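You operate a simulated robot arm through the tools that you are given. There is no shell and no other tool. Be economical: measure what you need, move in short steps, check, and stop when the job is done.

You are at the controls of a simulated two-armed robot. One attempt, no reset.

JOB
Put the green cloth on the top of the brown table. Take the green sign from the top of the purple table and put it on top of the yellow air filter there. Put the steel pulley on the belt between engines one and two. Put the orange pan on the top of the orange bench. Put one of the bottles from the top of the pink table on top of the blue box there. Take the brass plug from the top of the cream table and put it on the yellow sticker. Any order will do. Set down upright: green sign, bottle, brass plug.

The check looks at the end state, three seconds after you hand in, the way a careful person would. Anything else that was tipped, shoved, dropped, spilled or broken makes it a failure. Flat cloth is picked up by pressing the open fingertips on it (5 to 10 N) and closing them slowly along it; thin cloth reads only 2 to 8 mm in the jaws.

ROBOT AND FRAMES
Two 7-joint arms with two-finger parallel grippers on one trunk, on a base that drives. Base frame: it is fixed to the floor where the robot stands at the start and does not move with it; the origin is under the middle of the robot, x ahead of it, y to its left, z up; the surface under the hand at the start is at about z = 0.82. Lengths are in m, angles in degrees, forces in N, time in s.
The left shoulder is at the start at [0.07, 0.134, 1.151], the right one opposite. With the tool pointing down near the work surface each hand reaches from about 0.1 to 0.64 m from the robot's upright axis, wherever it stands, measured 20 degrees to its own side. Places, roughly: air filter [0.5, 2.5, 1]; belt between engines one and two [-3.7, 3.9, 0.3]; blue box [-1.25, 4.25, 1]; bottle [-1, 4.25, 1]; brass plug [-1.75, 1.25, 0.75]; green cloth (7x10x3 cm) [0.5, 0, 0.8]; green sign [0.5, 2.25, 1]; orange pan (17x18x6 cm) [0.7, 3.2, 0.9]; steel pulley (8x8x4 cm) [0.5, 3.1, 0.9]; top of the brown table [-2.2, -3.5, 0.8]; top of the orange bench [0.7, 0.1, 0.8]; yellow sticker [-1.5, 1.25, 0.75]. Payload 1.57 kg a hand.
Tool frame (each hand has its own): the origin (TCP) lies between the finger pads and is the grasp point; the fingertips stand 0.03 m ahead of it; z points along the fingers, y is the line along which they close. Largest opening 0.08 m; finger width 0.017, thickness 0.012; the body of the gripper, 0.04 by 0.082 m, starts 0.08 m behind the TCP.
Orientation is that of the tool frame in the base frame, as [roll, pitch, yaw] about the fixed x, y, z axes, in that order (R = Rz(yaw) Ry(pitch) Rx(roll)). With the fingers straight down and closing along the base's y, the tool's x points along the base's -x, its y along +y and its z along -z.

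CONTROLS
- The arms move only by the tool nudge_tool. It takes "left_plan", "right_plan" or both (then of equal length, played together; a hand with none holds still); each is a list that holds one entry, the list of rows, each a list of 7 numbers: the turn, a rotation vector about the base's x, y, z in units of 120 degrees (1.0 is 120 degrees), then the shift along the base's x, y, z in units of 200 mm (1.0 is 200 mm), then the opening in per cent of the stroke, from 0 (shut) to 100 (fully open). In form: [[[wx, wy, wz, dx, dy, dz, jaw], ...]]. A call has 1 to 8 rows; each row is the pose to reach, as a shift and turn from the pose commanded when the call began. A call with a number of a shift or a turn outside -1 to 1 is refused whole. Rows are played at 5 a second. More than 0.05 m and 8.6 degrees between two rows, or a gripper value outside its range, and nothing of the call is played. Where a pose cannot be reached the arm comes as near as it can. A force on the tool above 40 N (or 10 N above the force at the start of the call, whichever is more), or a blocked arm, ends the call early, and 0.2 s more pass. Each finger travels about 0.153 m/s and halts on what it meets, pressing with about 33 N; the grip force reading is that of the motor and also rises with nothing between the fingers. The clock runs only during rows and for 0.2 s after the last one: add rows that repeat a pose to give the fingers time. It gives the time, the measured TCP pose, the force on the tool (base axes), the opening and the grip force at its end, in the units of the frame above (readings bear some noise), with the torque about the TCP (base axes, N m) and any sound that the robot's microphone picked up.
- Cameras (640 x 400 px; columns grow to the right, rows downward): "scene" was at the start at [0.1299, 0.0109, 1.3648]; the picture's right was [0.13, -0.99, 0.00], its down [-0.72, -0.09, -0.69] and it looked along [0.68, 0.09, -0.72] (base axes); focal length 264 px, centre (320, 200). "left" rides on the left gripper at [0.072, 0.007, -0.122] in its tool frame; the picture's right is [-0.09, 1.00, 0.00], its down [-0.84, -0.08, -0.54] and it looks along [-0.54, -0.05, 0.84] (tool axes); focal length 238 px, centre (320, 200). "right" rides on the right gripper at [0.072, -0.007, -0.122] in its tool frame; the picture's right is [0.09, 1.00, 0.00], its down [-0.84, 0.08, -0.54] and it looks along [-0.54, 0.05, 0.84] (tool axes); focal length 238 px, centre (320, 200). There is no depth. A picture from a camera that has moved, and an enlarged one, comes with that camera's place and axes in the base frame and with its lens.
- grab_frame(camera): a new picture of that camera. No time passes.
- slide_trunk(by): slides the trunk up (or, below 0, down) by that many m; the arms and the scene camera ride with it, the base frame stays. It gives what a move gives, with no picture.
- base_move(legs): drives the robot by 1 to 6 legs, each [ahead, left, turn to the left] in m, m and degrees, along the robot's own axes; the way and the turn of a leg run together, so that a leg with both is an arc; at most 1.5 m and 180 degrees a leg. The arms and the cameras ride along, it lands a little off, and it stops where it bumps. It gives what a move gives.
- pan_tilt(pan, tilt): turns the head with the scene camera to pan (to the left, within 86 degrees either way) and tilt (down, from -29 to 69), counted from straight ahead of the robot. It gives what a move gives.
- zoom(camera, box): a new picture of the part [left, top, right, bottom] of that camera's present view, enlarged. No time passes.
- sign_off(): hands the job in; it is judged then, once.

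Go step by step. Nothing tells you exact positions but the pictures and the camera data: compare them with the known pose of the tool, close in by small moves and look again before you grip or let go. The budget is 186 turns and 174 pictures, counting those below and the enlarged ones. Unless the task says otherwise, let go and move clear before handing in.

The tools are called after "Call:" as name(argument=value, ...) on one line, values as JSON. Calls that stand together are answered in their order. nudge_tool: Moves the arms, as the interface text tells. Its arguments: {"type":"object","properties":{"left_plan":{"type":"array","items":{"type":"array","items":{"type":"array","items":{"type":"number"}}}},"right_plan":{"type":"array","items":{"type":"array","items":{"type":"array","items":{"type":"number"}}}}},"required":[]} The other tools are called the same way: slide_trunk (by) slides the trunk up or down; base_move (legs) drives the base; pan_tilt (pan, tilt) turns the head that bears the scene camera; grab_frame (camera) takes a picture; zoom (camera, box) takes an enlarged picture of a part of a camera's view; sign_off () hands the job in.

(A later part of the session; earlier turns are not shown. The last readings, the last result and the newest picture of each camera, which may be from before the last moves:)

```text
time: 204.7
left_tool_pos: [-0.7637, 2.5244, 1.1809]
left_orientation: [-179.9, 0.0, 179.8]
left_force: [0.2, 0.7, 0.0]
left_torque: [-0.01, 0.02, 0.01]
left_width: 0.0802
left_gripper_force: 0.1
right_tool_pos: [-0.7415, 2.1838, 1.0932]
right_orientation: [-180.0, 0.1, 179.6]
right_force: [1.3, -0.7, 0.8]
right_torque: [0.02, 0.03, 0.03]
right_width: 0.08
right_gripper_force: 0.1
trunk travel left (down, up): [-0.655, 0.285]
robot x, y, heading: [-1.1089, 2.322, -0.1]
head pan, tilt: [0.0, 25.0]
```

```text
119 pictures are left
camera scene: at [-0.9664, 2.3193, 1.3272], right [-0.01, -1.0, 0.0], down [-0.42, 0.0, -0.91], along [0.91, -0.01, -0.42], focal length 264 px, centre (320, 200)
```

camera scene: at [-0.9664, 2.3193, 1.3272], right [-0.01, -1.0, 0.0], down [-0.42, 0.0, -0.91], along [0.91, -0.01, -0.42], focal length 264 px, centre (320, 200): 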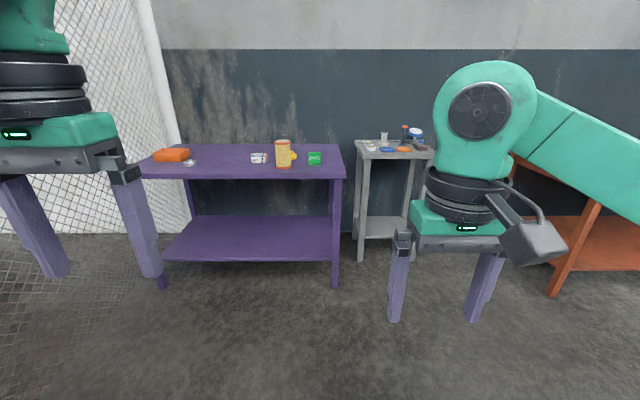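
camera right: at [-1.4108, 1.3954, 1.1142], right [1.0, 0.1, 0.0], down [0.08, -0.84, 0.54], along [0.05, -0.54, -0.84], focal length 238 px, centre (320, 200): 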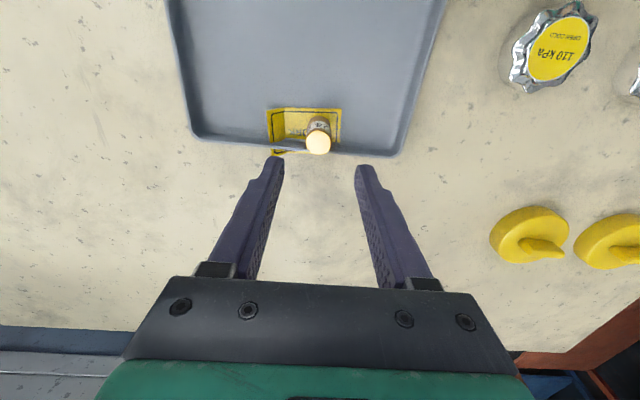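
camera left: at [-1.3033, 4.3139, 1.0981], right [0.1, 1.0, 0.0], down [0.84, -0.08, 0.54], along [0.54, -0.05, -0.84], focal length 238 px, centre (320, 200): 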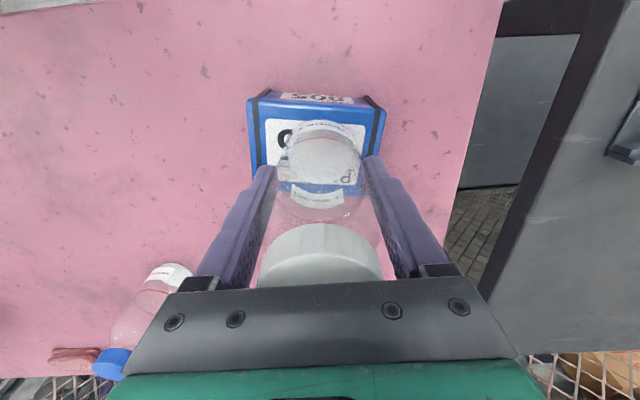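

The purple table holds the pan, pulley, air filter and green sign. I'll drive up to it for a closer look.

Call:
base_move(legs=[[0.85, 0, 0]])

Call:
pan_tilt(pan=0, tilt=35)

Call:
grab_frame(camera="scene")

```text
time: 209.2
left_tool_pos: [0.0795, 2.5301, 1.1812]
left_orientation: [-180.0, 0.2, -179.5]
left_force: [0.6, 0.3, 0.0]
left_torque: [-0.02, 0.02, 0.03]
left_width: 0.0799
left_gripper_force: 0.0
right_tool_pos: [0.1081, 2.1902, 1.0914]
right_orientation: [-180.0, 0.0, -179.6]
right_force: [-0.6, 0.3, 0.4]
right_torque: [0.03, 0.01, 0.01]
right_width: 0.08
right_gripper_force: 0.1
trunk travel left (down, up): [-0.655, 0.285]
robot x, y, heading: [-0.2675, 2.3212, 0.4]
head pan, tilt: [0.0, 25.0]
```

```text
time: 209.9
left_tool_pos: [0.0803, 2.5285, 1.1806]
left_orientation: [180.0, -0.2, -179.6]
left_force: [-0.4, -0.3, 0.5]
left_torque: [0.0, -0.03, 0.07]
left_width: 0.0801
left_gripper_force: 0.1
right_tool_pos: [0.1066, 2.1909, 1.0926]
right_orientation: [-180.0, 0.1, -179.5]
right_force: [0.0, -0.1, 0.5]
right_torque: [0.01, 0.01, 0.0]
right_width: 0.0802
right_gripper_force: 0.1
trunk travel left (down, up): [-0.655, 0.285]
robot x, y, heading: [-0.2599, 2.3214, 0.8]
head pan, tilt: [0.0, 35.0]
```

```text
118 pictures are left
camera scene: at [-0.1234, 2.3222, 1.3115], right [0.01, -1.0, 0.0], down [-0.57, 0.0, -0.82], along [0.82, 0.01, -0.57], focal length 264 px, centre (320, 200)
```

scene: 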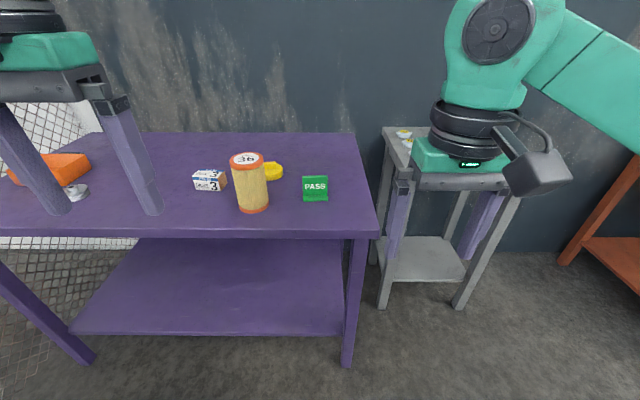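

The sign is near [0.55, 2.35] and the air filter near [0.51, 2.53], with its top at about z = 1.01. I'll move in and look closer.

Call:
base_move(legs=[[0.31, 0, -0.5]])

Call:
pan_tilt(pan=8, tilt=42)

Call:
grab_frame(camera="scene")

Call:
zoom(camera="scene", box=[200, 120, 360, 220])

Call:
grab_frame(camera="left")

```text
time: 212.0
left_tool_pos: [0.3916, 2.5266, 1.1798]
left_orientation: [179.9, 0.2, 179.8]
left_force: [-0.2, 0.0, 0.8]
left_torque: [0.0, 0.01, 0.01]
left_width: 0.0802
left_gripper_force: 0.1
right_tool_pos: [0.4151, 2.1871, 1.0921]
right_orientation: [-180.0, 0.2, 179.9]
right_force: [-0.7, -0.5, 0.2]
right_torque: [-0.02, 0.01, 0.02]
right_width: 0.0801
right_gripper_force: 0.0
trunk travel left (down, up): [-0.655, 0.285]
robot x, y, heading: [0.0462, 2.3242, 0.1]
head pan, tilt: [0.0, 35.0]
```

```text
time: 212.7
left_tool_pos: [0.3928, 2.5265, 1.1814]
left_orientation: [-180.0, -0.1, 179.8]
left_force: [0.3, 0.3, 0.0]
left_torque: [0.0, 0.01, 0.01]
left_width: 0.0798
left_gripper_force: 0.1
right_tool_pos: [0.416, 2.1859, 1.0921]
right_orientation: [-180.0, 0.1, 179.9]
right_force: [0.2, -0.2, 0.4]
right_torque: [0.01, 0.0, 0.03]
right_width: 0.0799
right_gripper_force: 0.1
trunk travel left (down, up): [-0.655, 0.285]
robot x, y, heading: [0.0483, 2.3216, -0.1]
head pan, tilt: [8.0, 42.0]
```

```text
117 pictures are left
camera scene: at [0.1814, 2.333, 1.3009], right [0.14, -0.99, 0.0], down [-0.66, -0.09, -0.74], along [0.74, 0.1, -0.67], focal length 264 px, centre (320, 200)
```

scene: 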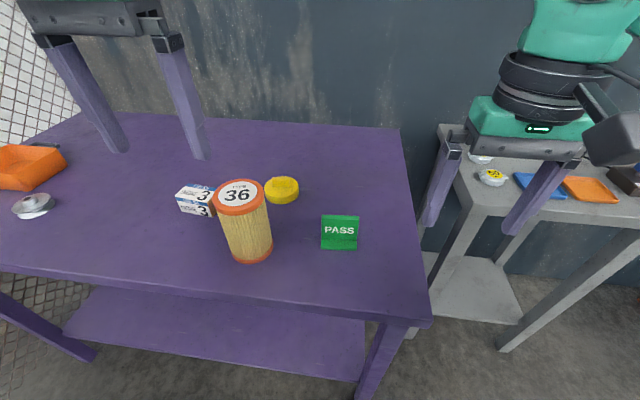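

```text
4.00 times, centred on (280, 170) of scene
camera zoom: at [0.1814, 2.333, 1.3009], right [0.14, -0.99, 0.0], down [-0.66, -0.09, -0.74], along [0.74, 0.1, -0.67], focal length 1054 px, centre (480, 320)
```

zoom: 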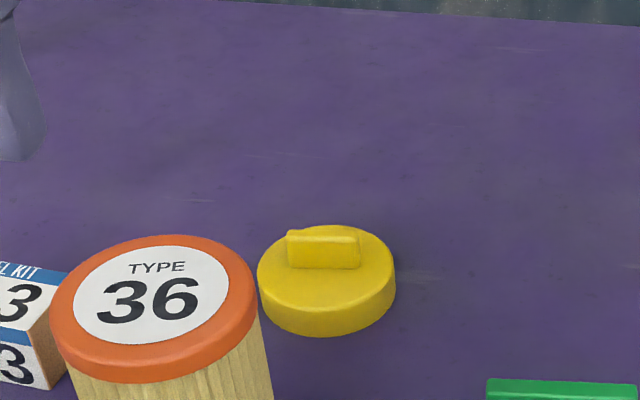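

```text
115 pictures are left
camera left: at [0.3205, 2.5338, 1.3011], right [0.09, 1.0, 0.0], down [0.84, -0.08, 0.54], along [0.54, -0.05, -0.84], focal length 238 px, centre (320, 200)
```

left: 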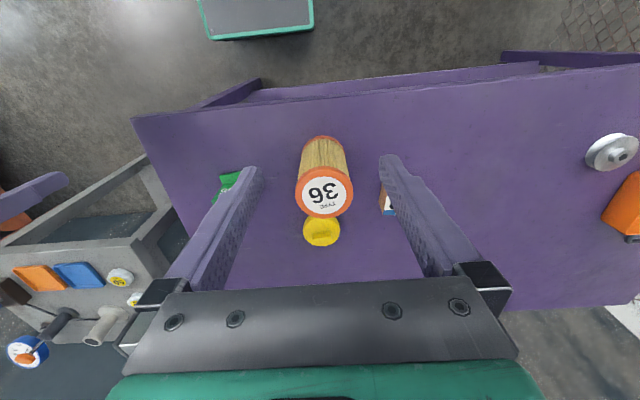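

The sign is a small tent near [0.54, 2.34], and the filter top is near [0.485, 2.516, 1.02]. I'll bring the left hand above the sign to see its shape.

Call:
nudge_tool(left_plan=[[[0, 0, 0, 0.05, -0.2, 0, 100], [0, 0, 0, 0.1, -0.4, 0, 100], [0, 0, 0, 0.15, -0.6, 0, 100], [0, 0, 0, 0.25, -0.8, 0, 100], [0, 0, 0, 0.35, -0.92, 0, 100], [0, 0, 0, 0.45, -0.92, -0.2, 100], [0, 0, 0, 0.5, -0.92, -0.4, 100], [0, 0, 0, 0.5, -0.92, -0.4, 100]]], right_plan=[[[0, 0, 0, -0.1, -0.1, 0, 100], [0, 0, 0, -0.2, -0.2, 0, 100], [0, 0, 0, -0.3, -0.3, 0, 100], [0, 0, 0, -0.4, -0.4, 0, 100], [0, 0, 0, -0.4, -0.4, 0, 100], [0, 0, 0, -0.4, -0.4, 0, 100], [0, 0, 0, -0.4, -0.4, 0, 100], [0, 0, 0, -0.4, -0.4, 0, 100]]])

Call:
grab_frame(camera="left")

Call:
zoom(camera="scene", box=[200, 150, 440, 300])

```text
time: 214.5
left_tool_pos: [0.492, 2.3417, 1.1002]
left_orientation: [-180.0, 0.1, 179.8]
left_force: [0.7, 0.2, -0.6]
left_torque: [-0.01, 0.01, 0.02]
left_width: 0.08
left_gripper_force: 0.0
right_tool_pos: [0.3355, 2.1051, 1.0938]
right_orientation: [179.8, 0.3, 179.8]
right_force: [0.0, 0.5, -0.4]
right_torque: [-0.01, 0.01, 0.02]
right_width: 0.08
right_gripper_force: 0.1
trunk travel left (down, up): [-0.655, 0.285]
robot x, y, heading: [0.0471, 2.3212, -0.1]
head pan, tilt: [8.0, 42.0]
```

```text
114 pictures are left
camera left: at [0.4192, 2.3499, 1.2199], right [0.09, 1.0, 0.0], down [0.84, -0.08, 0.54], along [0.54, -0.05, -0.84], focal length 238 px, centre (320, 200)
```

left: 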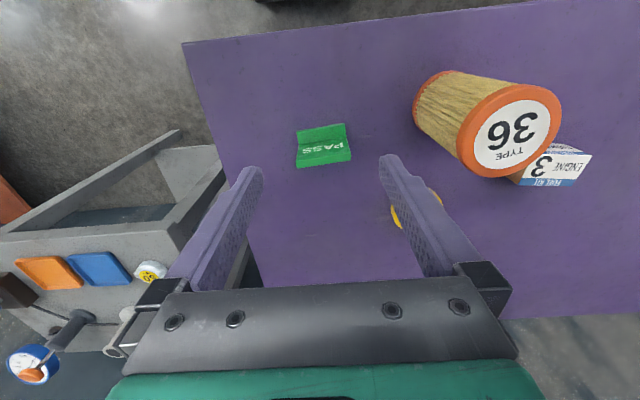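

```text
2.67 times, centred on (320, 225) of scene
camera zoom: at [0.18, 2.3326, 1.3011], right [0.14, -0.99, 0.0], down [-0.66, -0.09, -0.74], along [0.74, 0.1, -0.67], focal length 703 px, centre (320, 133)
```

zoom: 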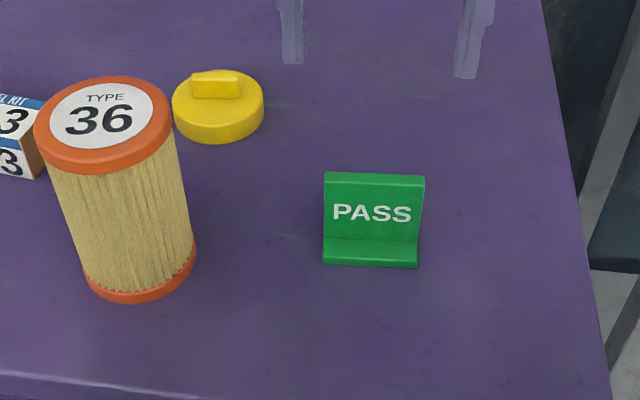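

The sign is L-shaped: a vertical plate at x = 0.549, y = 2.343, z from 0.857 to 0.927, with a foot toward me. I'll turn the left hand a quarter turn to grip the plate front to back.

Call:
nudge_tool(left_plan=[[[0, 0, 0.07, 0.05, 0, 0, 100], [0, 0, 0.14, 0.1, 0, 0, 100], [0, 0, 0.21, 0.15, 0, 0, 100], [0, 0, 0.28, 0.2, 0, 0, 100], [0, 0, 0.35, 0.25, 0, 0, 100], [0, 0, 0.42, 0.285, 0, 0, 100]]])

Call:
nudge_tool(left_plan=[[[0, 0, 0.07, 0, 0, 0, 100], [0, 0, 0.14, 0, 0, 0, 100], [0, 0, 0.21, 0, 0, 0, 100], [0, 0, 0.28, 0, 0, 0, 100], [0, 0, 0.3325, 0, 0, 0, 100], [0, 0, 0.3325, 0, 0, 0, 100]]])

Call:
grab_frame(camera="left")

Call:
grab_frame(camera="scene")

```text
time: 215.9
left_tool_pos: [0.5488, 2.3433, 1.0995]
left_orientation: [179.9, 0.0, -129.5]
left_force: [-0.5, -1.0, -0.5]
left_torque: [0.01, 0.02, -0.01]
left_width: 0.08
left_gripper_force: 0.1
right_tool_pos: [0.3352, 2.1055, 1.0932]
right_orientation: [179.9, 0.1, 179.8]
right_force: [-0.1, -0.2, -0.3]
right_torque: [-0.01, -0.02, -0.04]
right_width: 0.0801
right_gripper_force: 0.2
trunk travel left (down, up): [-0.655, 0.285]
robot x, y, heading: [0.0464, 2.3228, 0.1]
head pan, tilt: [8.0, 42.0]
```

```text
time: 217.3
left_tool_pos: [0.5477, 2.3428, 1.1]
left_orientation: [-180.0, 0.0, -89.8]
left_force: [0.6, 0.2, 0.5]
left_torque: [-0.01, -0.01, -0.02]
left_width: 0.0802
left_gripper_force: 0.1
right_tool_pos: [0.3357, 2.1064, 1.094]
right_orientation: [179.9, 0.1, 179.9]
right_force: [0.7, 0.0, -0.3]
right_torque: [-0.01, 0.04, -0.03]
right_width: 0.0803
right_gripper_force: 0.0
trunk travel left (down, up): [-0.655, 0.285]
robot x, y, heading: [0.0481, 2.326, -0.1]
head pan, tilt: [8.0, 42.0]
```

```text
112 pictures are left
camera left: at [0.5427, 2.2707, 1.2213], right [-1.0, 0.09, 0.0], down [0.07, 0.84, 0.54], along [0.05, 0.54, -0.84], focal length 238 px, centre (320, 200)
```

left: 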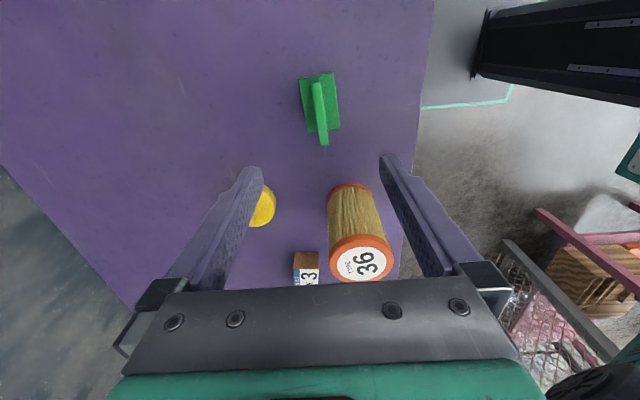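

```text
111 pictures are left
camera scene: at [0.1808, 2.333, 1.301], right [0.14, -0.99, 0.0], down [-0.66, -0.09, -0.74], along [0.74, 0.1, -0.67], focal length 264 px, centre (320, 200)
```

scene: 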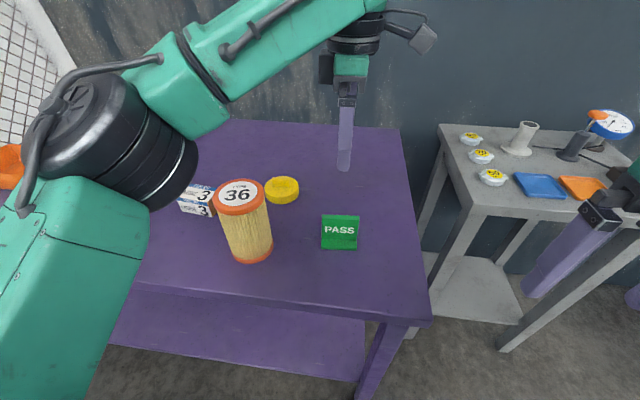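

The sign is an inverted T, turned about 5° from square. I'll align to it and descend part way to check.

Call:
nudge_tool(left_plan=[[[0, 0, 0.042, 0.014, -0.018, 0, 100], [0, 0, 0.042, 0.014, -0.018, -0.2, 100], [0, 0, 0.042, 0.014, -0.018, -0.4, 100], [0, 0, 0.042, 0.014, -0.018, -0.6, 100], [0, 0, 0.042, 0.014, -0.018, -0.75, 100], [0, 0, 0.042, 0.014, -0.018, -0.75, 100]]])

Call:
grab_frame(camera="left")

Call:
zoom(camera="scene", box=[260, 140, 420, 260])

```text
time: 218.7
left_tool_pos: [0.5495, 2.3402, 0.9501]
left_orientation: [-179.9, 0.1, -84.9]
left_force: [0.4, 0.2, -0.2]
left_torque: [-0.01, 0.02, 0.0]
left_width: 0.0801
left_gripper_force: 0.1
right_tool_pos: [0.3351, 2.1064, 1.0934]
right_orientation: [179.9, 0.1, 179.9]
right_force: [-0.1, 0.6, -0.5]
right_torque: [-0.03, 0.01, 0.0]
right_width: 0.0801
right_gripper_force: 0.0
trunk travel left (down, up): [-0.655, 0.285]
robot x, y, heading: [0.0503, 2.3181, -0.7]
head pan, tilt: [8.0, 42.0]
```

```text
110 pictures are left
camera left: at [0.5502, 2.2677, 1.0702], right [-1.0, 0.0, 0.0], down [0.0, 0.84, 0.54], along [0.0, 0.54, -0.84], focal length 238 px, centre (320, 200)
```

left: 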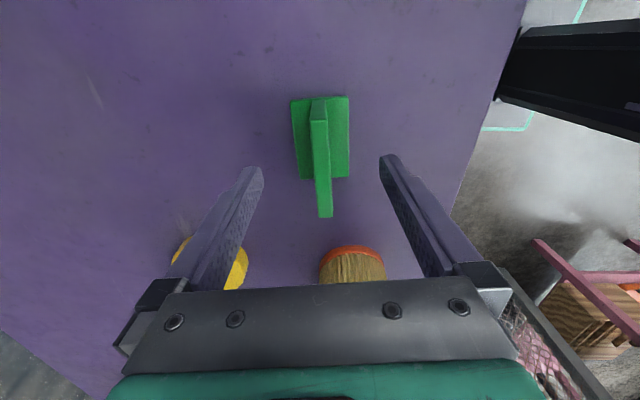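

```text
3.33 times, centred on (340, 200) of scene
camera zoom: at [0.1805, 2.3328, 1.301], right [0.14, -0.99, 0.0], down [-0.66, -0.09, -0.74], along [0.74, 0.1, -0.67], focal length 879 px, centre (253, 200)
```

zoom: 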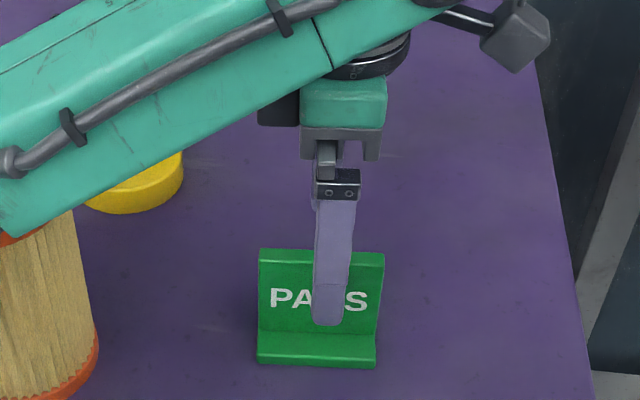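

The jaws straddle the plate well. Before going lower I want to check how much room the forearm has above the air filter.

Call:
grab_frame(camera="scene")

Call:
grab_frame(camera="right")

```text
108 pictures are left
camera scene: at [0.1805, 2.3328, 1.301], right [0.14, -0.99, 0.0], down [-0.66, -0.09, -0.74], along [0.74, 0.1, -0.67], focal length 264 px, centre (320, 200)
```

scene: 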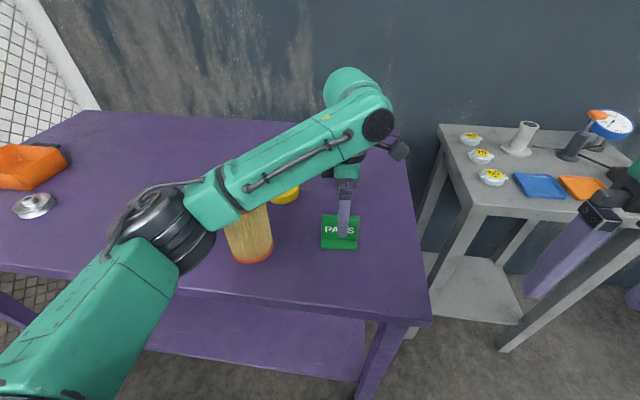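

```text
107 pictures are left
camera right: at [0.2634, 2.0986, 1.2156], right [-0.09, 1.0, 0.0], down [0.84, 0.07, 0.54], along [0.54, 0.05, -0.84], focal length 238 px, centre (320, 200)
```

right: 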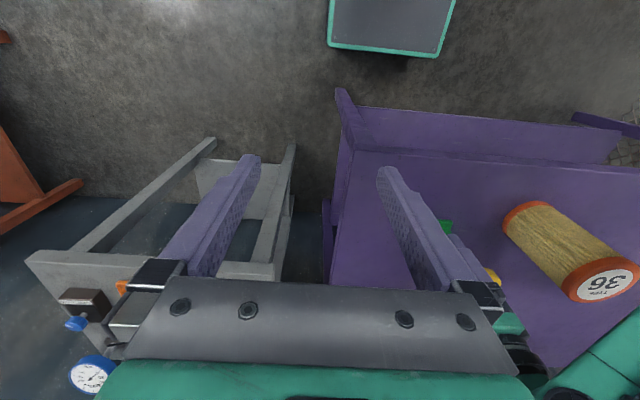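

The left forearm passes very close over the filter, so I'll use the right hand instead. I'll raise the left hand, turn it back and tuck it.

Call:
nudge_tool(left_plan=[[[0, 0, 0, 0, 0, 0.24, 100], [0, 0, 0, 0, 0, 0.48, 100], [0, 0, 0, 0, 0, 0.72, 100], [0, 0, 0, 0, 0, 0.96, 100], [0, 0, 0, -0.2, 0, 1.0, 100], [0, 0, 0, -0.4, 0, 1.0, 100], [0, 0, 0, -0.6, 0, 1.0, 100]]])

Call:
nudge_tool(left_plan=[[[0, 0, -0.07, 0, 0.1, 0, 100], [0, 0, -0.14, 0, 0.2, 0, 100], [0, 0, -0.21, 0, 0.3, 0, 100], [0, 0, -0.28, 0, 0.4, 0, 100], [0, 0, -0.35, 0, 0.5, 0, 100], [0, 0, -0.42, 0, 0.6, 0, 100]]])

Call:
nudge_tool(left_plan=[[[0, 0, -0.07, 0, 0.1, 0, 100], [0, 0, -0.14, 0, 0.2, 0, 100], [0, 0, -0.21, 0, 0.3, 0, 100], [0, 0, -0.28, 0, 0.3, 0, 100], [0, 0, -0.35, 0, 0.3, 0, 100], [0, 0, -0.372, 0, 0.3, 0, 100]]])

Call:
base_move(legs=[[0, 0.16, 0]])

Call:
grab_frame(camera="scene")

```text
time: 220.3
left_tool_pos: [0.4301, 2.3387, 1.1512]
left_orientation: [180.0, 0.1, -84.8]
left_force: [0.1, -0.5, 0.5]
left_torque: [0.01, -0.01, 0.01]
left_width: 0.08
left_gripper_force: 0.1
right_tool_pos: [0.3332, 2.1072, 1.0938]
right_orientation: [179.9, 0.3, 179.9]
right_force: [-0.7, 0.2, 0.3]
right_torque: [-0.01, -0.01, -0.01]
right_width: 0.0802
right_gripper_force: 0.1
trunk travel left (down, up): [-0.655, 0.285]
robot x, y, heading: [0.0484, 2.3214, -0.2]
head pan, tilt: [8.0, 42.0]
```

```text
time: 221.7
left_tool_pos: [0.4328, 2.4603, 1.1503]
left_orientation: [179.9, 0.0, -135.3]
left_force: [0.0, 0.6, 0.1]
left_torque: [0.01, 0.01, -0.02]
left_width: 0.0801
left_gripper_force: 0.1
right_tool_pos: [0.3364, 2.1072, 1.0945]
right_orientation: [179.9, -0.1, 179.9]
right_force: [-0.1, -0.3, -0.6]
right_torque: [-0.02, -0.02, -0.02]
right_width: 0.0798
right_gripper_force: 0.1
trunk travel left (down, up): [-0.655, 0.285]
robot x, y, heading: [0.0494, 2.3206, -0.3]
head pan, tilt: [8.0, 42.0]
```

```text
time: 223.1
left_tool_pos: [0.4323, 2.5177, 1.1496]
left_orientation: [180.0, 0.0, 180.0]
left_force: [-1.2, 0.2, 0.0]
left_torque: [-0.02, -0.03, -0.01]
left_width: 0.0801
left_gripper_force: 0.0
right_tool_pos: [0.3368, 2.1066, 1.0932]
right_orientation: [-180.0, 0.0, 179.9]
right_force: [0.0, 0.3, 0.5]
right_torque: [0.01, -0.01, 0.04]
right_width: 0.08
right_gripper_force: 0.0
trunk travel left (down, up): [-0.655, 0.285]
robot x, y, heading: [0.05, 2.3222, -0.6]
head pan, tilt: [8.0, 42.0]
```

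```text
time: 224.5
left_tool_pos: [0.4339, 2.6757, 1.1509]
left_orientation: [179.9, 0.1, -180.0]
left_force: [-1.0, 0.1, 0.6]
left_torque: [0.02, -0.02, 0.01]
left_width: 0.0801
left_gripper_force: 0.0
right_tool_pos: [0.3354, 2.2635, 1.0927]
right_orientation: [179.9, 0.1, 179.7]
right_force: [0.9, 1.0, 0.2]
right_torque: [-0.01, 0.01, 0.0]
right_width: 0.0797
right_gripper_force: 0.0
trunk travel left (down, up): [-0.655, 0.285]
robot x, y, heading: [0.05, 2.4796, -0.4]
head pan, tilt: [8.0, 42.0]
```

```text
106 pictures are left
camera scene: at [0.1815, 2.4911, 1.301], right [0.13, -0.99, 0.0], down [-0.66, -0.09, -0.74], along [0.74, 0.1, -0.67], focal length 264 px, centre (320, 200)
```

scene: 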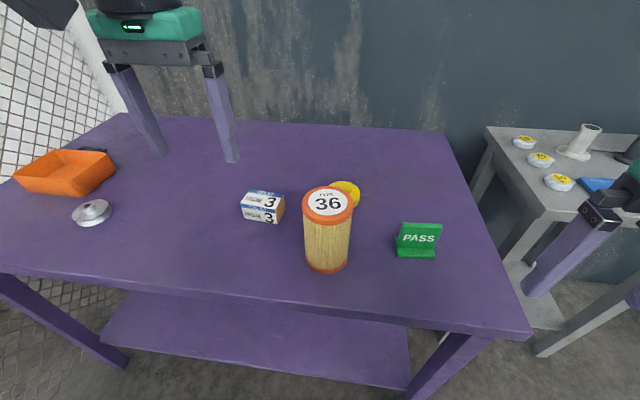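

I'll raise the trunk so that there is height for the filter, then turn the right hand the mirrored way to yaw 95° and bring it above the sign.

Call:
slide_trunk(by=0.13)

Call:
nudge_tool(right_plan=[[[0, 0, -0.07, 0.15, 0.05, 0, 100], [0, 0, -0.14, 0.3, 0.1, 0, 100], [0, 0, -0.21, 0.45, 0.15, 0, 100], [0, 0, -0.28, 0.6, 0.2, 0, 100], [0, 0, -0.35, 0.75, 0.25, 0, 100], [0, 0, -0.42, 0.9, 0.3, 0, 100]]])

Call:
nudge_tool(right_plan=[[[0, 0, -0.07, 0.1, 0.05, -0.1, 100], [0, 0, -0.14, 0.17, 0.08, -0.2, 100], [0, 0, -0.21, 0.17, 0.08, -0.35, 100], [0, 0, -0.28, 0.17, 0.08, -0.5, 100], [0, 0, -0.286, 0.17, 0.08, -0.6, 100], [0, 0, -0.286, 0.17, 0.08, -0.6, 100]]])

Call:
grab_frame(camera="right")

Call:
grab_frame(camera="scene")

```text
time: 226.1
left_tool_pos: [0.433, 2.6772, 1.2798]
left_orientation: [180.0, 0.2, -180.0]
left_force: [0.3, 0.0, -0.1]
left_torque: [-0.03, 0.02, 0.0]
left_width: 0.08
left_gripper_force: 0.0
right_tool_pos: [0.3362, 2.2656, 1.2234]
right_orientation: [179.9, 0.1, 179.6]
right_force: [-0.2, 0.3, -0.1]
right_torque: [0.02, -0.01, 0.0]
right_width: 0.0802
right_gripper_force: 0.0
trunk travel left (down, up): [-0.785, 0.155]
robot x, y, heading: [0.0495, 2.4836, -0.5]
head pan, tilt: [8.0, 42.0]
```

```text
time: 227.5
left_tool_pos: [0.4349, 2.6786, 1.2799]
left_orientation: [-180.0, -0.1, -179.9]
left_force: [-0.1, -0.1, -0.6]
left_torque: [-0.03, 0.0, 0.02]
left_width: 0.0801
left_gripper_force: 0.2
right_tool_pos: [0.5191, 2.3273, 1.2231]
right_orientation: [179.9, 0.0, 129.1]
right_force: [-0.2, -0.4, 0.5]
right_torque: [-0.02, -0.01, 0.0]
right_width: 0.0799
right_gripper_force: 0.0
trunk travel left (down, up): [-0.785, 0.155]
robot x, y, heading: [0.0499, 2.4801, -0.3]
head pan, tilt: [8.0, 42.0]
```

```text
time: 228.9
left_tool_pos: [0.4322, 2.6774, 1.2816]
left_orientation: [179.9, 0.1, 180.0]
left_force: [-1.5, 0.4, -0.1]
left_torque: [0.01, 0.0, 0.0]
left_width: 0.08
left_gripper_force: 0.0
right_tool_pos: [0.5498, 2.3416, 1.1029]
right_orientation: [179.9, 0.1, 94.8]
right_force: [-0.7, -0.1, 0.8]
right_torque: [-0.01, -0.02, 0.01]
right_width: 0.0802
right_gripper_force: 0.2
trunk travel left (down, up): [-0.785, 0.155]
robot x, y, heading: [0.0476, 2.4849, -0.3]
head pan, tilt: [8.0, 42.0]
```

```text
105 pictures are left
camera right: at [0.5364, 2.4115, 1.2256], right [0.98, 0.18, 0.0], down [0.15, -0.83, 0.54], along [0.1, -0.53, -0.84], focal length 238 px, centre (320, 200)
```

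right: 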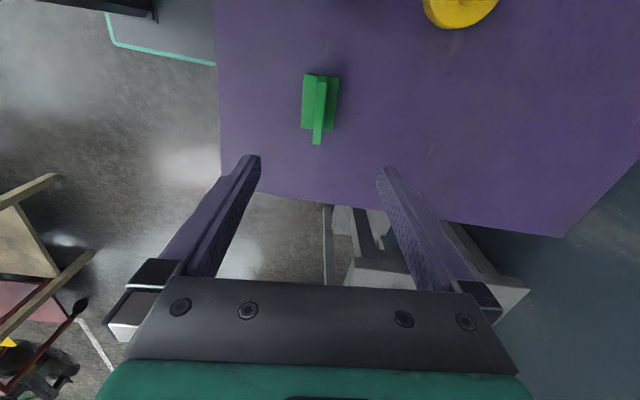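

```text
104 pictures are left
camera scene: at [0.181, 2.4927, 1.431], right [0.13, -0.99, 0.0], down [-0.66, -0.09, -0.74], along [0.74, 0.1, -0.67], focal length 264 px, centre (320, 200)
```

scene: 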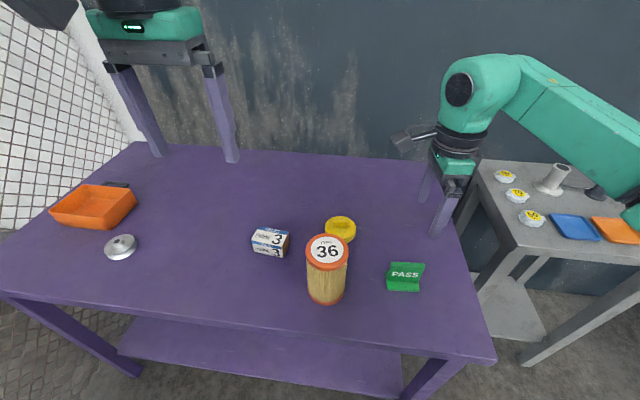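

The right hand is over the sign and aligned, and its forearm is clear of the filter. I'll descend to grip height.

Call:
nudge_tool(right_plan=[[[0, 0, 0, 0, 0, -0.2, 100], [0, 0, 0, 0, 0, -0.4, 100], [0, 0, 0, 0, 0, -0.6, 100], [0, 0, 0, 0, 0, -0.8, 100], [0, 0, 0, 0, 0, -0.95, 100], [0, 0, 0, 0, 0, -0.95, 100]]])

Call:
grab_frame(camera="right")

Call:
zoom(camera="scene", box=[280, 170, 480, 320])

```text
time: 230.3
left_tool_pos: [0.4339, 2.6786, 1.2804]
left_orientation: [-180.0, 0.0, 180.0]
left_force: [-0.1, -0.8, 0.0]
left_torque: [0.02, -0.01, 0.0]
left_width: 0.08
left_gripper_force: 0.1
right_tool_pos: [0.5489, 2.3425, 0.9111]
right_orientation: [179.9, 0.1, 95.0]
right_force: [0.3, 0.4, -0.5]
right_torque: [0.01, -0.01, -0.01]
right_width: 0.0796
right_gripper_force: 0.0
trunk travel left (down, up): [-0.785, 0.155]
robot x, y, heading: [0.0504, 2.4782, -0.4]
head pan, tilt: [8.0, 42.0]
```

```text
103 pictures are left
camera right: at [0.5354, 2.4131, 1.0336], right [0.98, 0.18, 0.0], down [0.15, -0.83, 0.54], along [0.1, -0.54, -0.84], focal length 238 px, centre (320, 200)
```

right: 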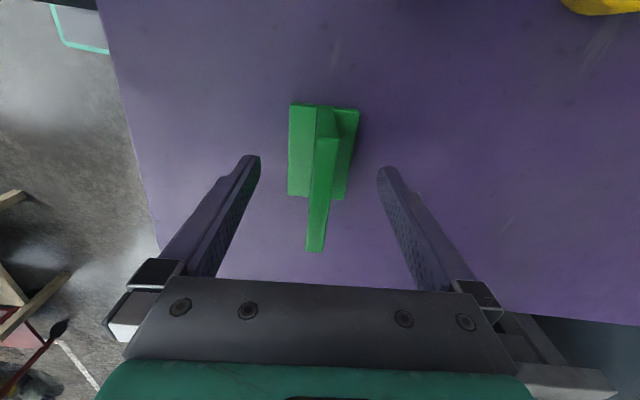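

```text
2.67 times, centred on (380, 245) of scene
camera zoom: at [0.1813, 2.4931, 1.431], right [0.13, -0.99, 0.0], down [-0.66, -0.09, -0.74], along [0.74, 0.1, -0.67], focal length 703 px, centre (160, 80)
```

zoom: 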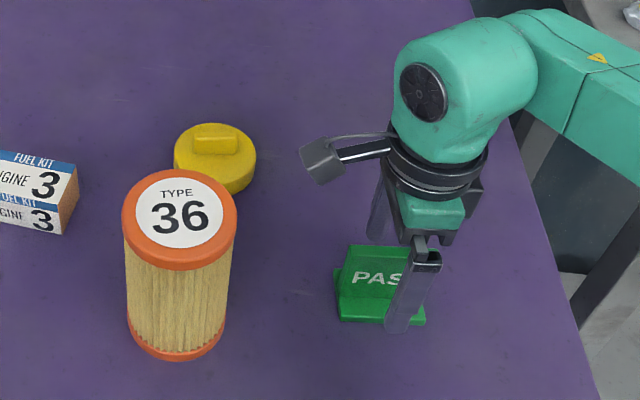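

The plate is centred between the fingers. I'll close gently.

Call:
nudge_tool(right_plan=[[[0, 0, 0, 0, 0, -0.03, 100], [0, 0, 0, 0, 0, -0.03, 75], [0, 0, 0, 0, 0, -0.03, 50], [0, 0, 0, 0, 0, -0.03, 30], [0, 0, 0, 0, 0, -0.03, 15], [0, 0, 0, 0, 0, -0.03, 0], [0, 0, 0, 0, 0, -0.03, 0]]])

Call:
grab_frame(camera="right")

```text
time: 231.9
left_tool_pos: [0.4332, 2.6774, 1.2811]
left_orientation: [179.9, 0.1, -179.9]
left_force: [0.0, 0.7, 0.8]
left_torque: [0.0, -0.02, 0.0]
left_width: 0.0801
left_gripper_force: 0.1
right_tool_pos: [0.5483, 2.343, 0.9059]
right_orientation: [180.0, 0.1, 95.0]
right_force: [-0.9, -0.4, 0.8]
right_torque: [0.01, 0.03, -0.01]
right_width: 0.0113
right_gripper_force: 28.8
trunk travel left (down, up): [-0.785, 0.155]
robot x, y, heading: [0.0421, 2.483, -0.3]
head pan, tilt: [8.0, 42.0]
```

```text
101 pictures are left
camera right: at [0.5354, 2.4128, 1.0283], right [0.98, 0.18, 0.0], down [0.15, -0.83, 0.54], along [0.1, -0.54, -0.84], focal length 238 px, centre (320, 200)
```

right: 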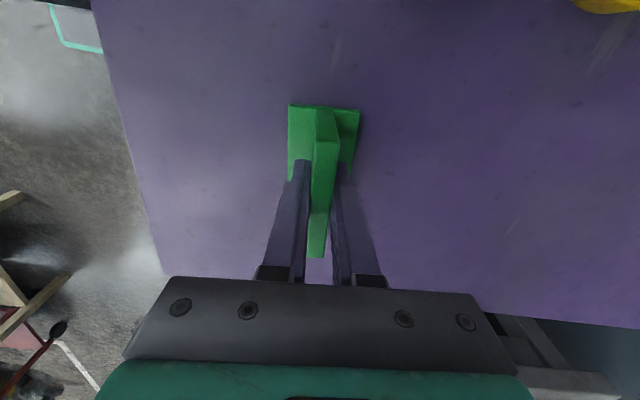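

The plate is gripped at 11 mm. I'll lift it well above the filter height.

Call:
nudge_tool(right_plan=[[[0, 0, 0, 0, 0, 0.1, 0], [0, 0, 0, 0, 0, 0.3, 0], [0, 0, 0, 0, 0, 0.5, 0], [0, 0, 0, 0, 0, 0.7, 0], [0, 0, 0, 0, 0, 0.9, 0], [0, 0, 0, 0, 0, 1.0, 0]]])

Call:
nudge_tool(right_plan=[[[0, 0, 0, 0, 0, 0.2, 0], [0, 0, 0, 0, 0, 0.3, 0], [0, 0, 0, -0.05, 0.2, 0.3, 0], [0, 0, 0, -0.1, 0.4, 0.3, 0], [0, 0, 0, -0.15, 0.55, 0.3, 0], [0, 0, 0, -0.15, 0.55, 0.3, 0]]])

Call:
grab_frame(camera="right")

Call:
zoom(camera="scene", box=[240, 140, 440, 320])

Call:
grab_frame(camera="left")

```text
time: 233.3
left_tool_pos: [0.4337, 2.677, 1.2801]
left_orientation: [179.9, 0.0, 180.0]
left_force: [0.3, -0.3, -0.3]
left_torque: [0.02, 0.02, 0.02]
left_width: 0.08
left_gripper_force: 0.1
right_tool_pos: [0.55, 2.3411, 1.1087]
right_orientation: [-180.0, 0.1, 94.9]
right_force: [0.4, 0.2, -1.4]
right_torque: [0.02, 0.0, 0.01]
right_width: 0.0114
right_gripper_force: 29.1
trunk travel left (down, up): [-0.785, 0.155]
robot x, y, heading: [0.0481, 2.4831, -0.6]
head pan, tilt: [8.0, 42.0]
```

```text
time: 234.7
left_tool_pos: [0.4334, 2.6769, 1.2805]
left_orientation: [179.9, 0.1, 179.9]
left_force: [0.1, 0.0, -0.4]
left_torque: [0.0, -0.01, -0.03]
left_width: 0.0799
left_gripper_force: 0.0
right_tool_pos: [0.5211, 2.452, 1.1667]
right_orientation: [-179.9, 0.2, 95.0]
right_force: [0.0, 0.1, -0.8]
right_torque: [-0.05, -0.01, -0.02]
right_width: 0.0114
right_gripper_force: 29.3
trunk travel left (down, up): [-0.785, 0.155]
robot x, y, heading: [0.0516, 2.4776, -0.6]
head pan, tilt: [8.0, 42.0]
```

```text
100 pictures are left
camera right: at [0.5082, 2.5219, 1.2889], right [0.98, 0.18, 0.0], down [0.15, -0.83, 0.54], along [0.1, -0.53, -0.84], focal length 238 px, centre (320, 200)
```

right: 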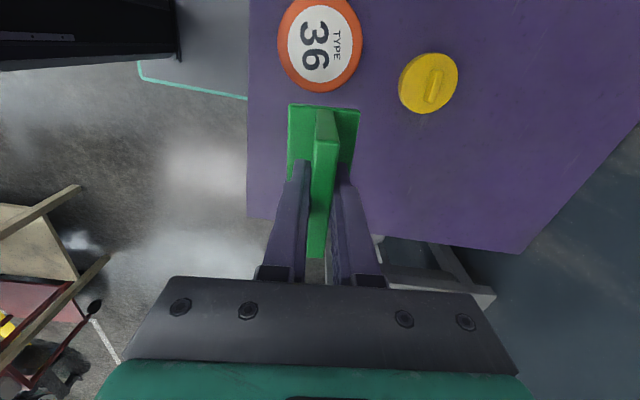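

```text
2.22 times, centred on (340, 230) of scene
camera zoom: at [0.182, 2.4921, 1.4309], right [0.13, -0.99, 0.0], down [-0.66, -0.09, -0.74], along [0.74, 0.1, -0.67], focal length 586 px, centre (276, 133)
```

zoom: 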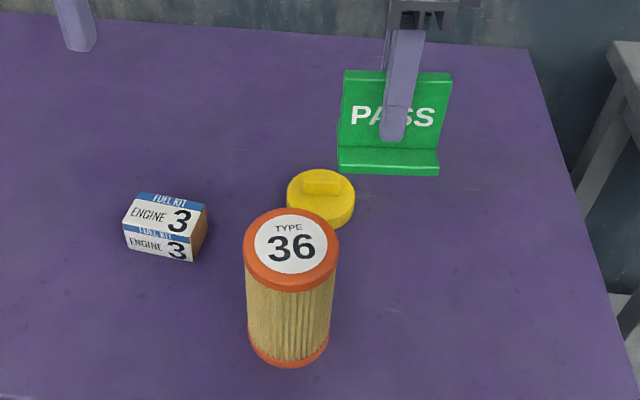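

```text
98 pictures are left
camera left: at [0.3617, 2.6838, 1.4012], right [0.09, 1.0, 0.0], down [0.84, -0.08, 0.54], along [0.54, -0.05, -0.84], focal length 238 px, centre (320, 200)
```

left: 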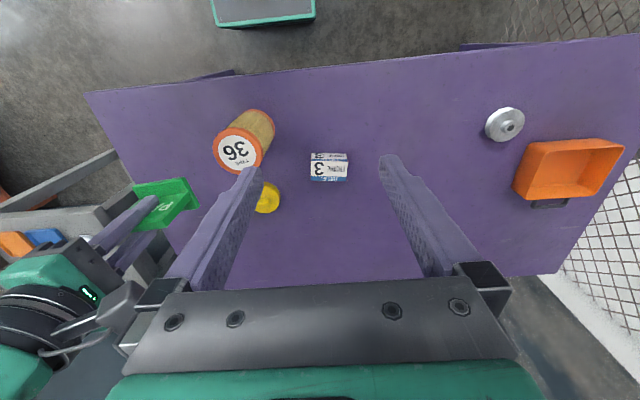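

The right camera looks almost straight down on the filter, whose top is at [0.508, 2.525, 1.004]. I'll move the sign over it and come down to about 1.5 cm above.

Call:
nudge_tool(right_plan=[[[0, 0, 0, -0.035, 0.19, 0, 0], [0, 0, 0, -0.07, 0.37, 0, 0], [0, 0, 0, -0.07, 0.37, -0.15, 0], [0, 0, 0, -0.07, 0.37, -0.3, 0], [0, 0, 0, -0.07, 0.37, -0.42, 0], [0, 0, 0, -0.07, 0.37, -0.42, 0]]])

Call:
zoom(camera="scene", box=[240, 140, 440, 320])

Call:
grab_frame(camera="right")

Call:
zoom(camera="left", box=[120, 80, 360, 230])

```text
time: 236.1
left_tool_pos: [0.4334, 2.6775, 1.2806]
left_orientation: [-180.0, 0.1, 179.9]
left_force: [0.1, 0.4, 0.3]
left_torque: [0.04, 0.0, -0.01]
left_width: 0.0799
left_gripper_force: 0.1
right_tool_pos: [0.5084, 2.527, 1.0824]
right_orientation: [179.8, 0.1, 95.0]
right_force: [0.3, 0.4, -0.1]
right_torque: [-0.04, -0.01, -0.01]
right_width: 0.0111
right_gripper_force: 29.4
trunk travel left (down, up): [-0.785, 0.155]
robot x, y, heading: [0.0524, 2.4831, -0.4]
head pan, tilt: [8.0, 42.0]
```

```text
2.22 times, centred on (340, 230) of scene
camera zoom: at [0.1816, 2.4924, 1.431], right [0.13, -0.99, 0.0], down [-0.66, -0.09, -0.74], along [0.74, 0.1, -0.67], focal length 586 px, centre (276, 133)
```

zoom: 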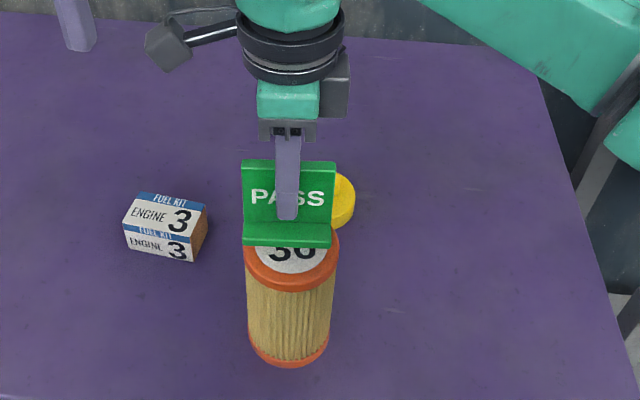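

```text
96 pictures are left
camera right: at [0.4939, 2.5963, 1.2051], right [0.98, 0.18, 0.0], down [0.15, -0.83, 0.54], along [0.1, -0.53, -0.84], focal length 238 px, centre (320, 200)
```

right: 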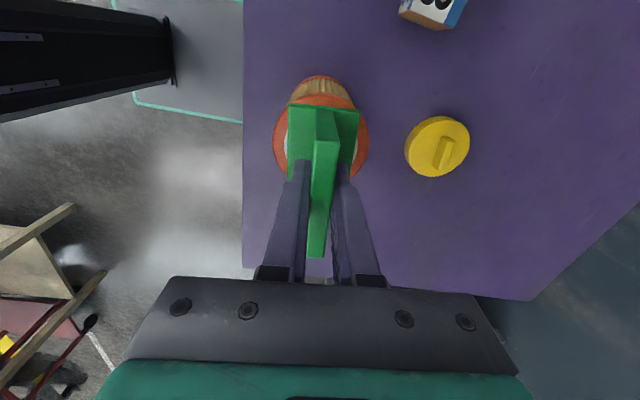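

```text
2.67 times, centred on (240, 155) of left
camera zoom: at [0.3614, 2.684, 1.4013], right [0.09, 1.0, 0.0], down [0.84, -0.08, 0.54], along [0.54, -0.05, -0.84], focal length 636 px, centre (533, 320)
```

zoom: 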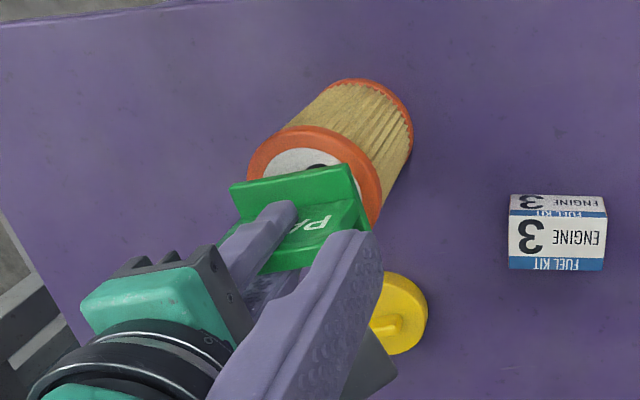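

The sign is well aligned over the filter. I'll lower it gently until it touches.

Call:
nudge_tool(right_plan=[[[0, 0, 0, 0, 0, -0.05, 0], [0, 0, 0, 0, 0, -0.07, 0], [0, 0, 0, 0, 0, -0.08, 0], [0, 0, 0, 0, 0, -0.09, 0], [0, 0, 0, 0, 0, -0.09, 0]]])

Call:
zoom(camera="scene", box=[260, 160, 400, 310])

```text
time: 237.3
left_tool_pos: [0.4346, 2.6774, 1.2795]
left_orientation: [180.0, 0.1, 179.9]
left_force: [0.0, 0.6, 0.3]
left_torque: [0.01, 0.0, -0.02]
left_width: 0.0799
left_gripper_force: 0.1
right_tool_pos: [0.5073, 2.5254, 1.0639]
right_orientation: [180.0, 0.2, 94.9]
right_force: [0.1, 0.1, -0.4]
right_torque: [-0.02, 0.01, -0.02]
right_width: 0.0113
right_gripper_force: 28.9
trunk travel left (down, up): [-0.785, 0.155]
robot x, y, heading: [0.0481, 2.4823, -0.3]
head pan, tilt: [8.0, 42.0]
```

```text
2.67 times, centred on (330, 235) of scene
camera zoom: at [0.1817, 2.4929, 1.431], right [0.13, -0.99, 0.0], down [-0.66, -0.09, -0.74], along [0.74, 0.1, -0.67], focal length 703 px, centre (293, 107)
```

zoom: 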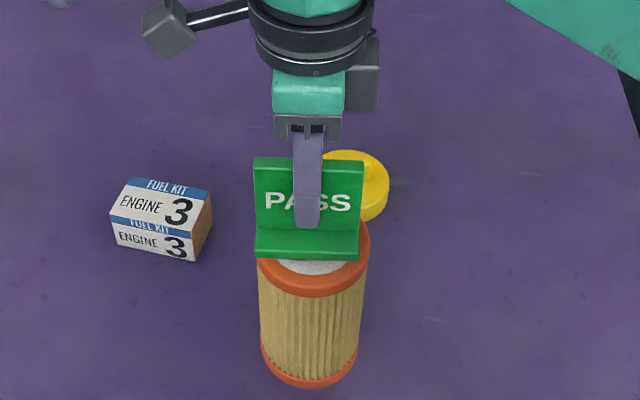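

I'm not in contact yet, so I'll continue in 1 mm steps.

Call:
nudge_tool(right_plan=[[[0, 0, 0, 0, 0, -0.008, 0], [0, 0, 0, 0, 0, -0.016, 0], [0, 0, 0, 0, 0, -0.016, 0]]])

```text
time: 238.1
left_tool_pos: [0.4333, 2.6772, 1.2806]
left_orientation: [179.9, 0.1, -180.0]
left_force: [-0.7, 0.2, 0.1]
left_torque: [-0.02, -0.02, 0.01]
left_width: 0.0798
left_gripper_force: 0.0
right_tool_pos: [0.5067, 2.5252, 1.0635]
right_orientation: [180.0, 0.1, 95.0]
right_force: [0.0, 0.2, -0.9]
right_torque: [-0.02, -0.05, -0.02]
right_width: 0.0112
right_gripper_force: 28.8
trunk travel left (down, up): [-0.785, 0.155]
robot x, y, heading: [0.0495, 2.4799, -0.0]
head pan, tilt: [8.0, 42.0]
```

Call:
nudge_tool(right_plan=[[[0, 0, 0, 0, 0, -0.01, 0], [0, 0, 0, 0, 0, -0.02, 0], [0, 0, 0, 0, 0, -0.02, 0]]])

```text
time: 238.9
left_tool_pos: [0.4333, 2.6775, 1.2808]
left_orientation: [-179.9, 0.1, 179.9]
left_force: [0.3, 0.3, 0.2]
left_torque: [0.03, -0.01, -0.02]
left_width: 0.08
left_gripper_force: 0.0
right_tool_pos: [0.5069, 2.5257, 1.0585]
right_orientation: [-179.8, 0.2, 94.9]
right_force: [0.2, 0.1, -0.5]
right_torque: [-0.01, -0.03, 0.0]
right_width: 0.0113
right_gripper_force: 28.9
trunk travel left (down, up): [-0.785, 0.155]
robot x, y, heading: [0.0489, 2.4771, -0.2]
head pan, tilt: [8.0, 42.0]
```

Still free. I'll take a close look to judge the gap.

Call:
nudge_tool(right_plan=[[[0, 0, 0, 0, 0, -0.01, 0], [0, 0, 0, 0, 0, -0.02, 0], [0, 0, 0, 0, 0, -0.02, 0]]])

Call:
zoom(camera="scene", box=[300, 200, 360, 260])

```text
time: 239.7
left_tool_pos: [0.4332, 2.6762, 1.2817]
left_orientation: [180.0, 0.1, 180.0]
left_force: [1.3, 0.1, -0.5]
left_torque: [0.0, 0.02, 0.03]
left_width: 0.0798
left_gripper_force: 0.1
right_tool_pos: [0.5063, 2.5245, 1.0561]
right_orientation: [179.8, 0.0, 95.0]
right_force: [3.7, 0.4, 15.7]
right_torque: [-0.27, -0.05, 0.02]
right_width: 0.0114
right_gripper_force: 29.2
trunk travel left (down, up): [-0.785, 0.155]
robot x, y, heading: [0.048, 2.4819, -0.3]
head pan, tilt: [8.0, 42.0]
```

```text
6.67 times, centred on (330, 230) of scene
camera zoom: at [0.1803, 2.4926, 1.4314], right [0.13, -0.99, 0.0], down [-0.66, -0.09, -0.74], along [0.74, 0.1, -0.67], focal length 1758 px, centre (253, 0)
```

zoom: 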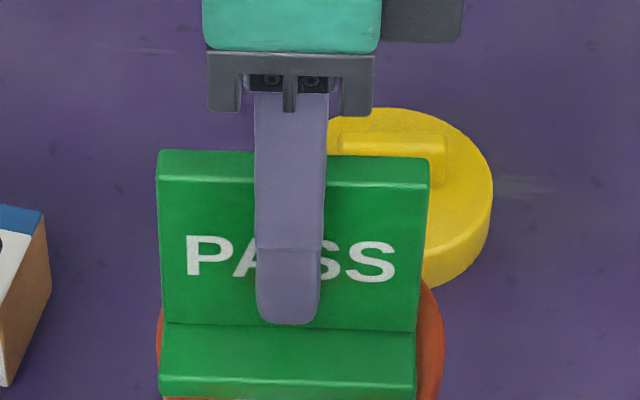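

Contact reads 16 N. I'll relieve it by 1.5 mm, open slowly and rise.

Call:
nudge_tool(right_plan=[[[0, 0, 0, 0, 0, 0.008, 0], [0, 0, 0, 0, 0, 0.008, 18], [0, 0, 0, 0, 0, 0.008, 30], [0, 0, 0, 0, 0, 0.008, 50], [0, 0, 0, 0, 0, 0.12, 50], [0, 0, 0, 0, 0, 0.3, 50], [0, 0, 0, 0, 0, 0.5, 50], [0, 0, 0, 0, 0, 0.7, 50]]])

Call:
zoom(camera="scene", box=[240, 140, 440, 320])

```text
time: 241.5
left_tool_pos: [0.4332, 2.6791, 1.2807]
left_orientation: [-180.0, 0.1, -179.9]
left_force: [0.4, -0.4, 0.3]
left_torque: [0.0, -0.01, 0.01]
left_width: 0.08
left_gripper_force: 0.1
right_tool_pos: [0.5056, 2.5255, 1.1947]
right_orientation: [-180.0, 0.1, 95.0]
right_force: [-0.7, 0.5, 0.2]
right_torque: [0.02, 0.01, 0.02]
right_width: 0.0398
right_gripper_force: 0.1
trunk travel left (down, up): [-0.785, 0.155]
robot x, y, heading: [0.0502, 2.4825, -0.2]
head pan, tilt: [8.0, 42.0]
```

```text
2.22 times, centred on (340, 230) of scene
camera zoom: at [0.1806, 2.4936, 1.431], right [0.13, -0.99, 0.0], down [-0.66, -0.09, -0.74], along [0.74, 0.1, -0.67], focal length 586 px, centre (276, 133)
```

zoom: 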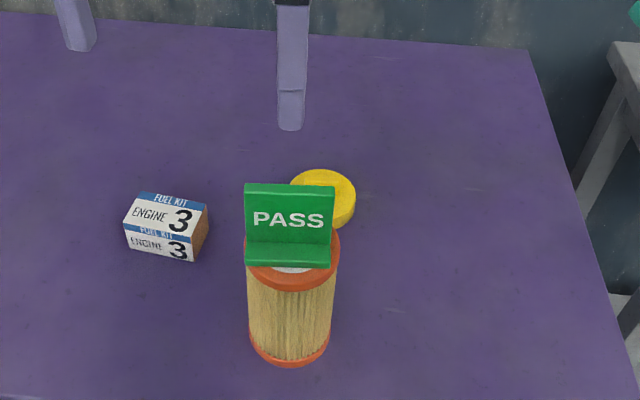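

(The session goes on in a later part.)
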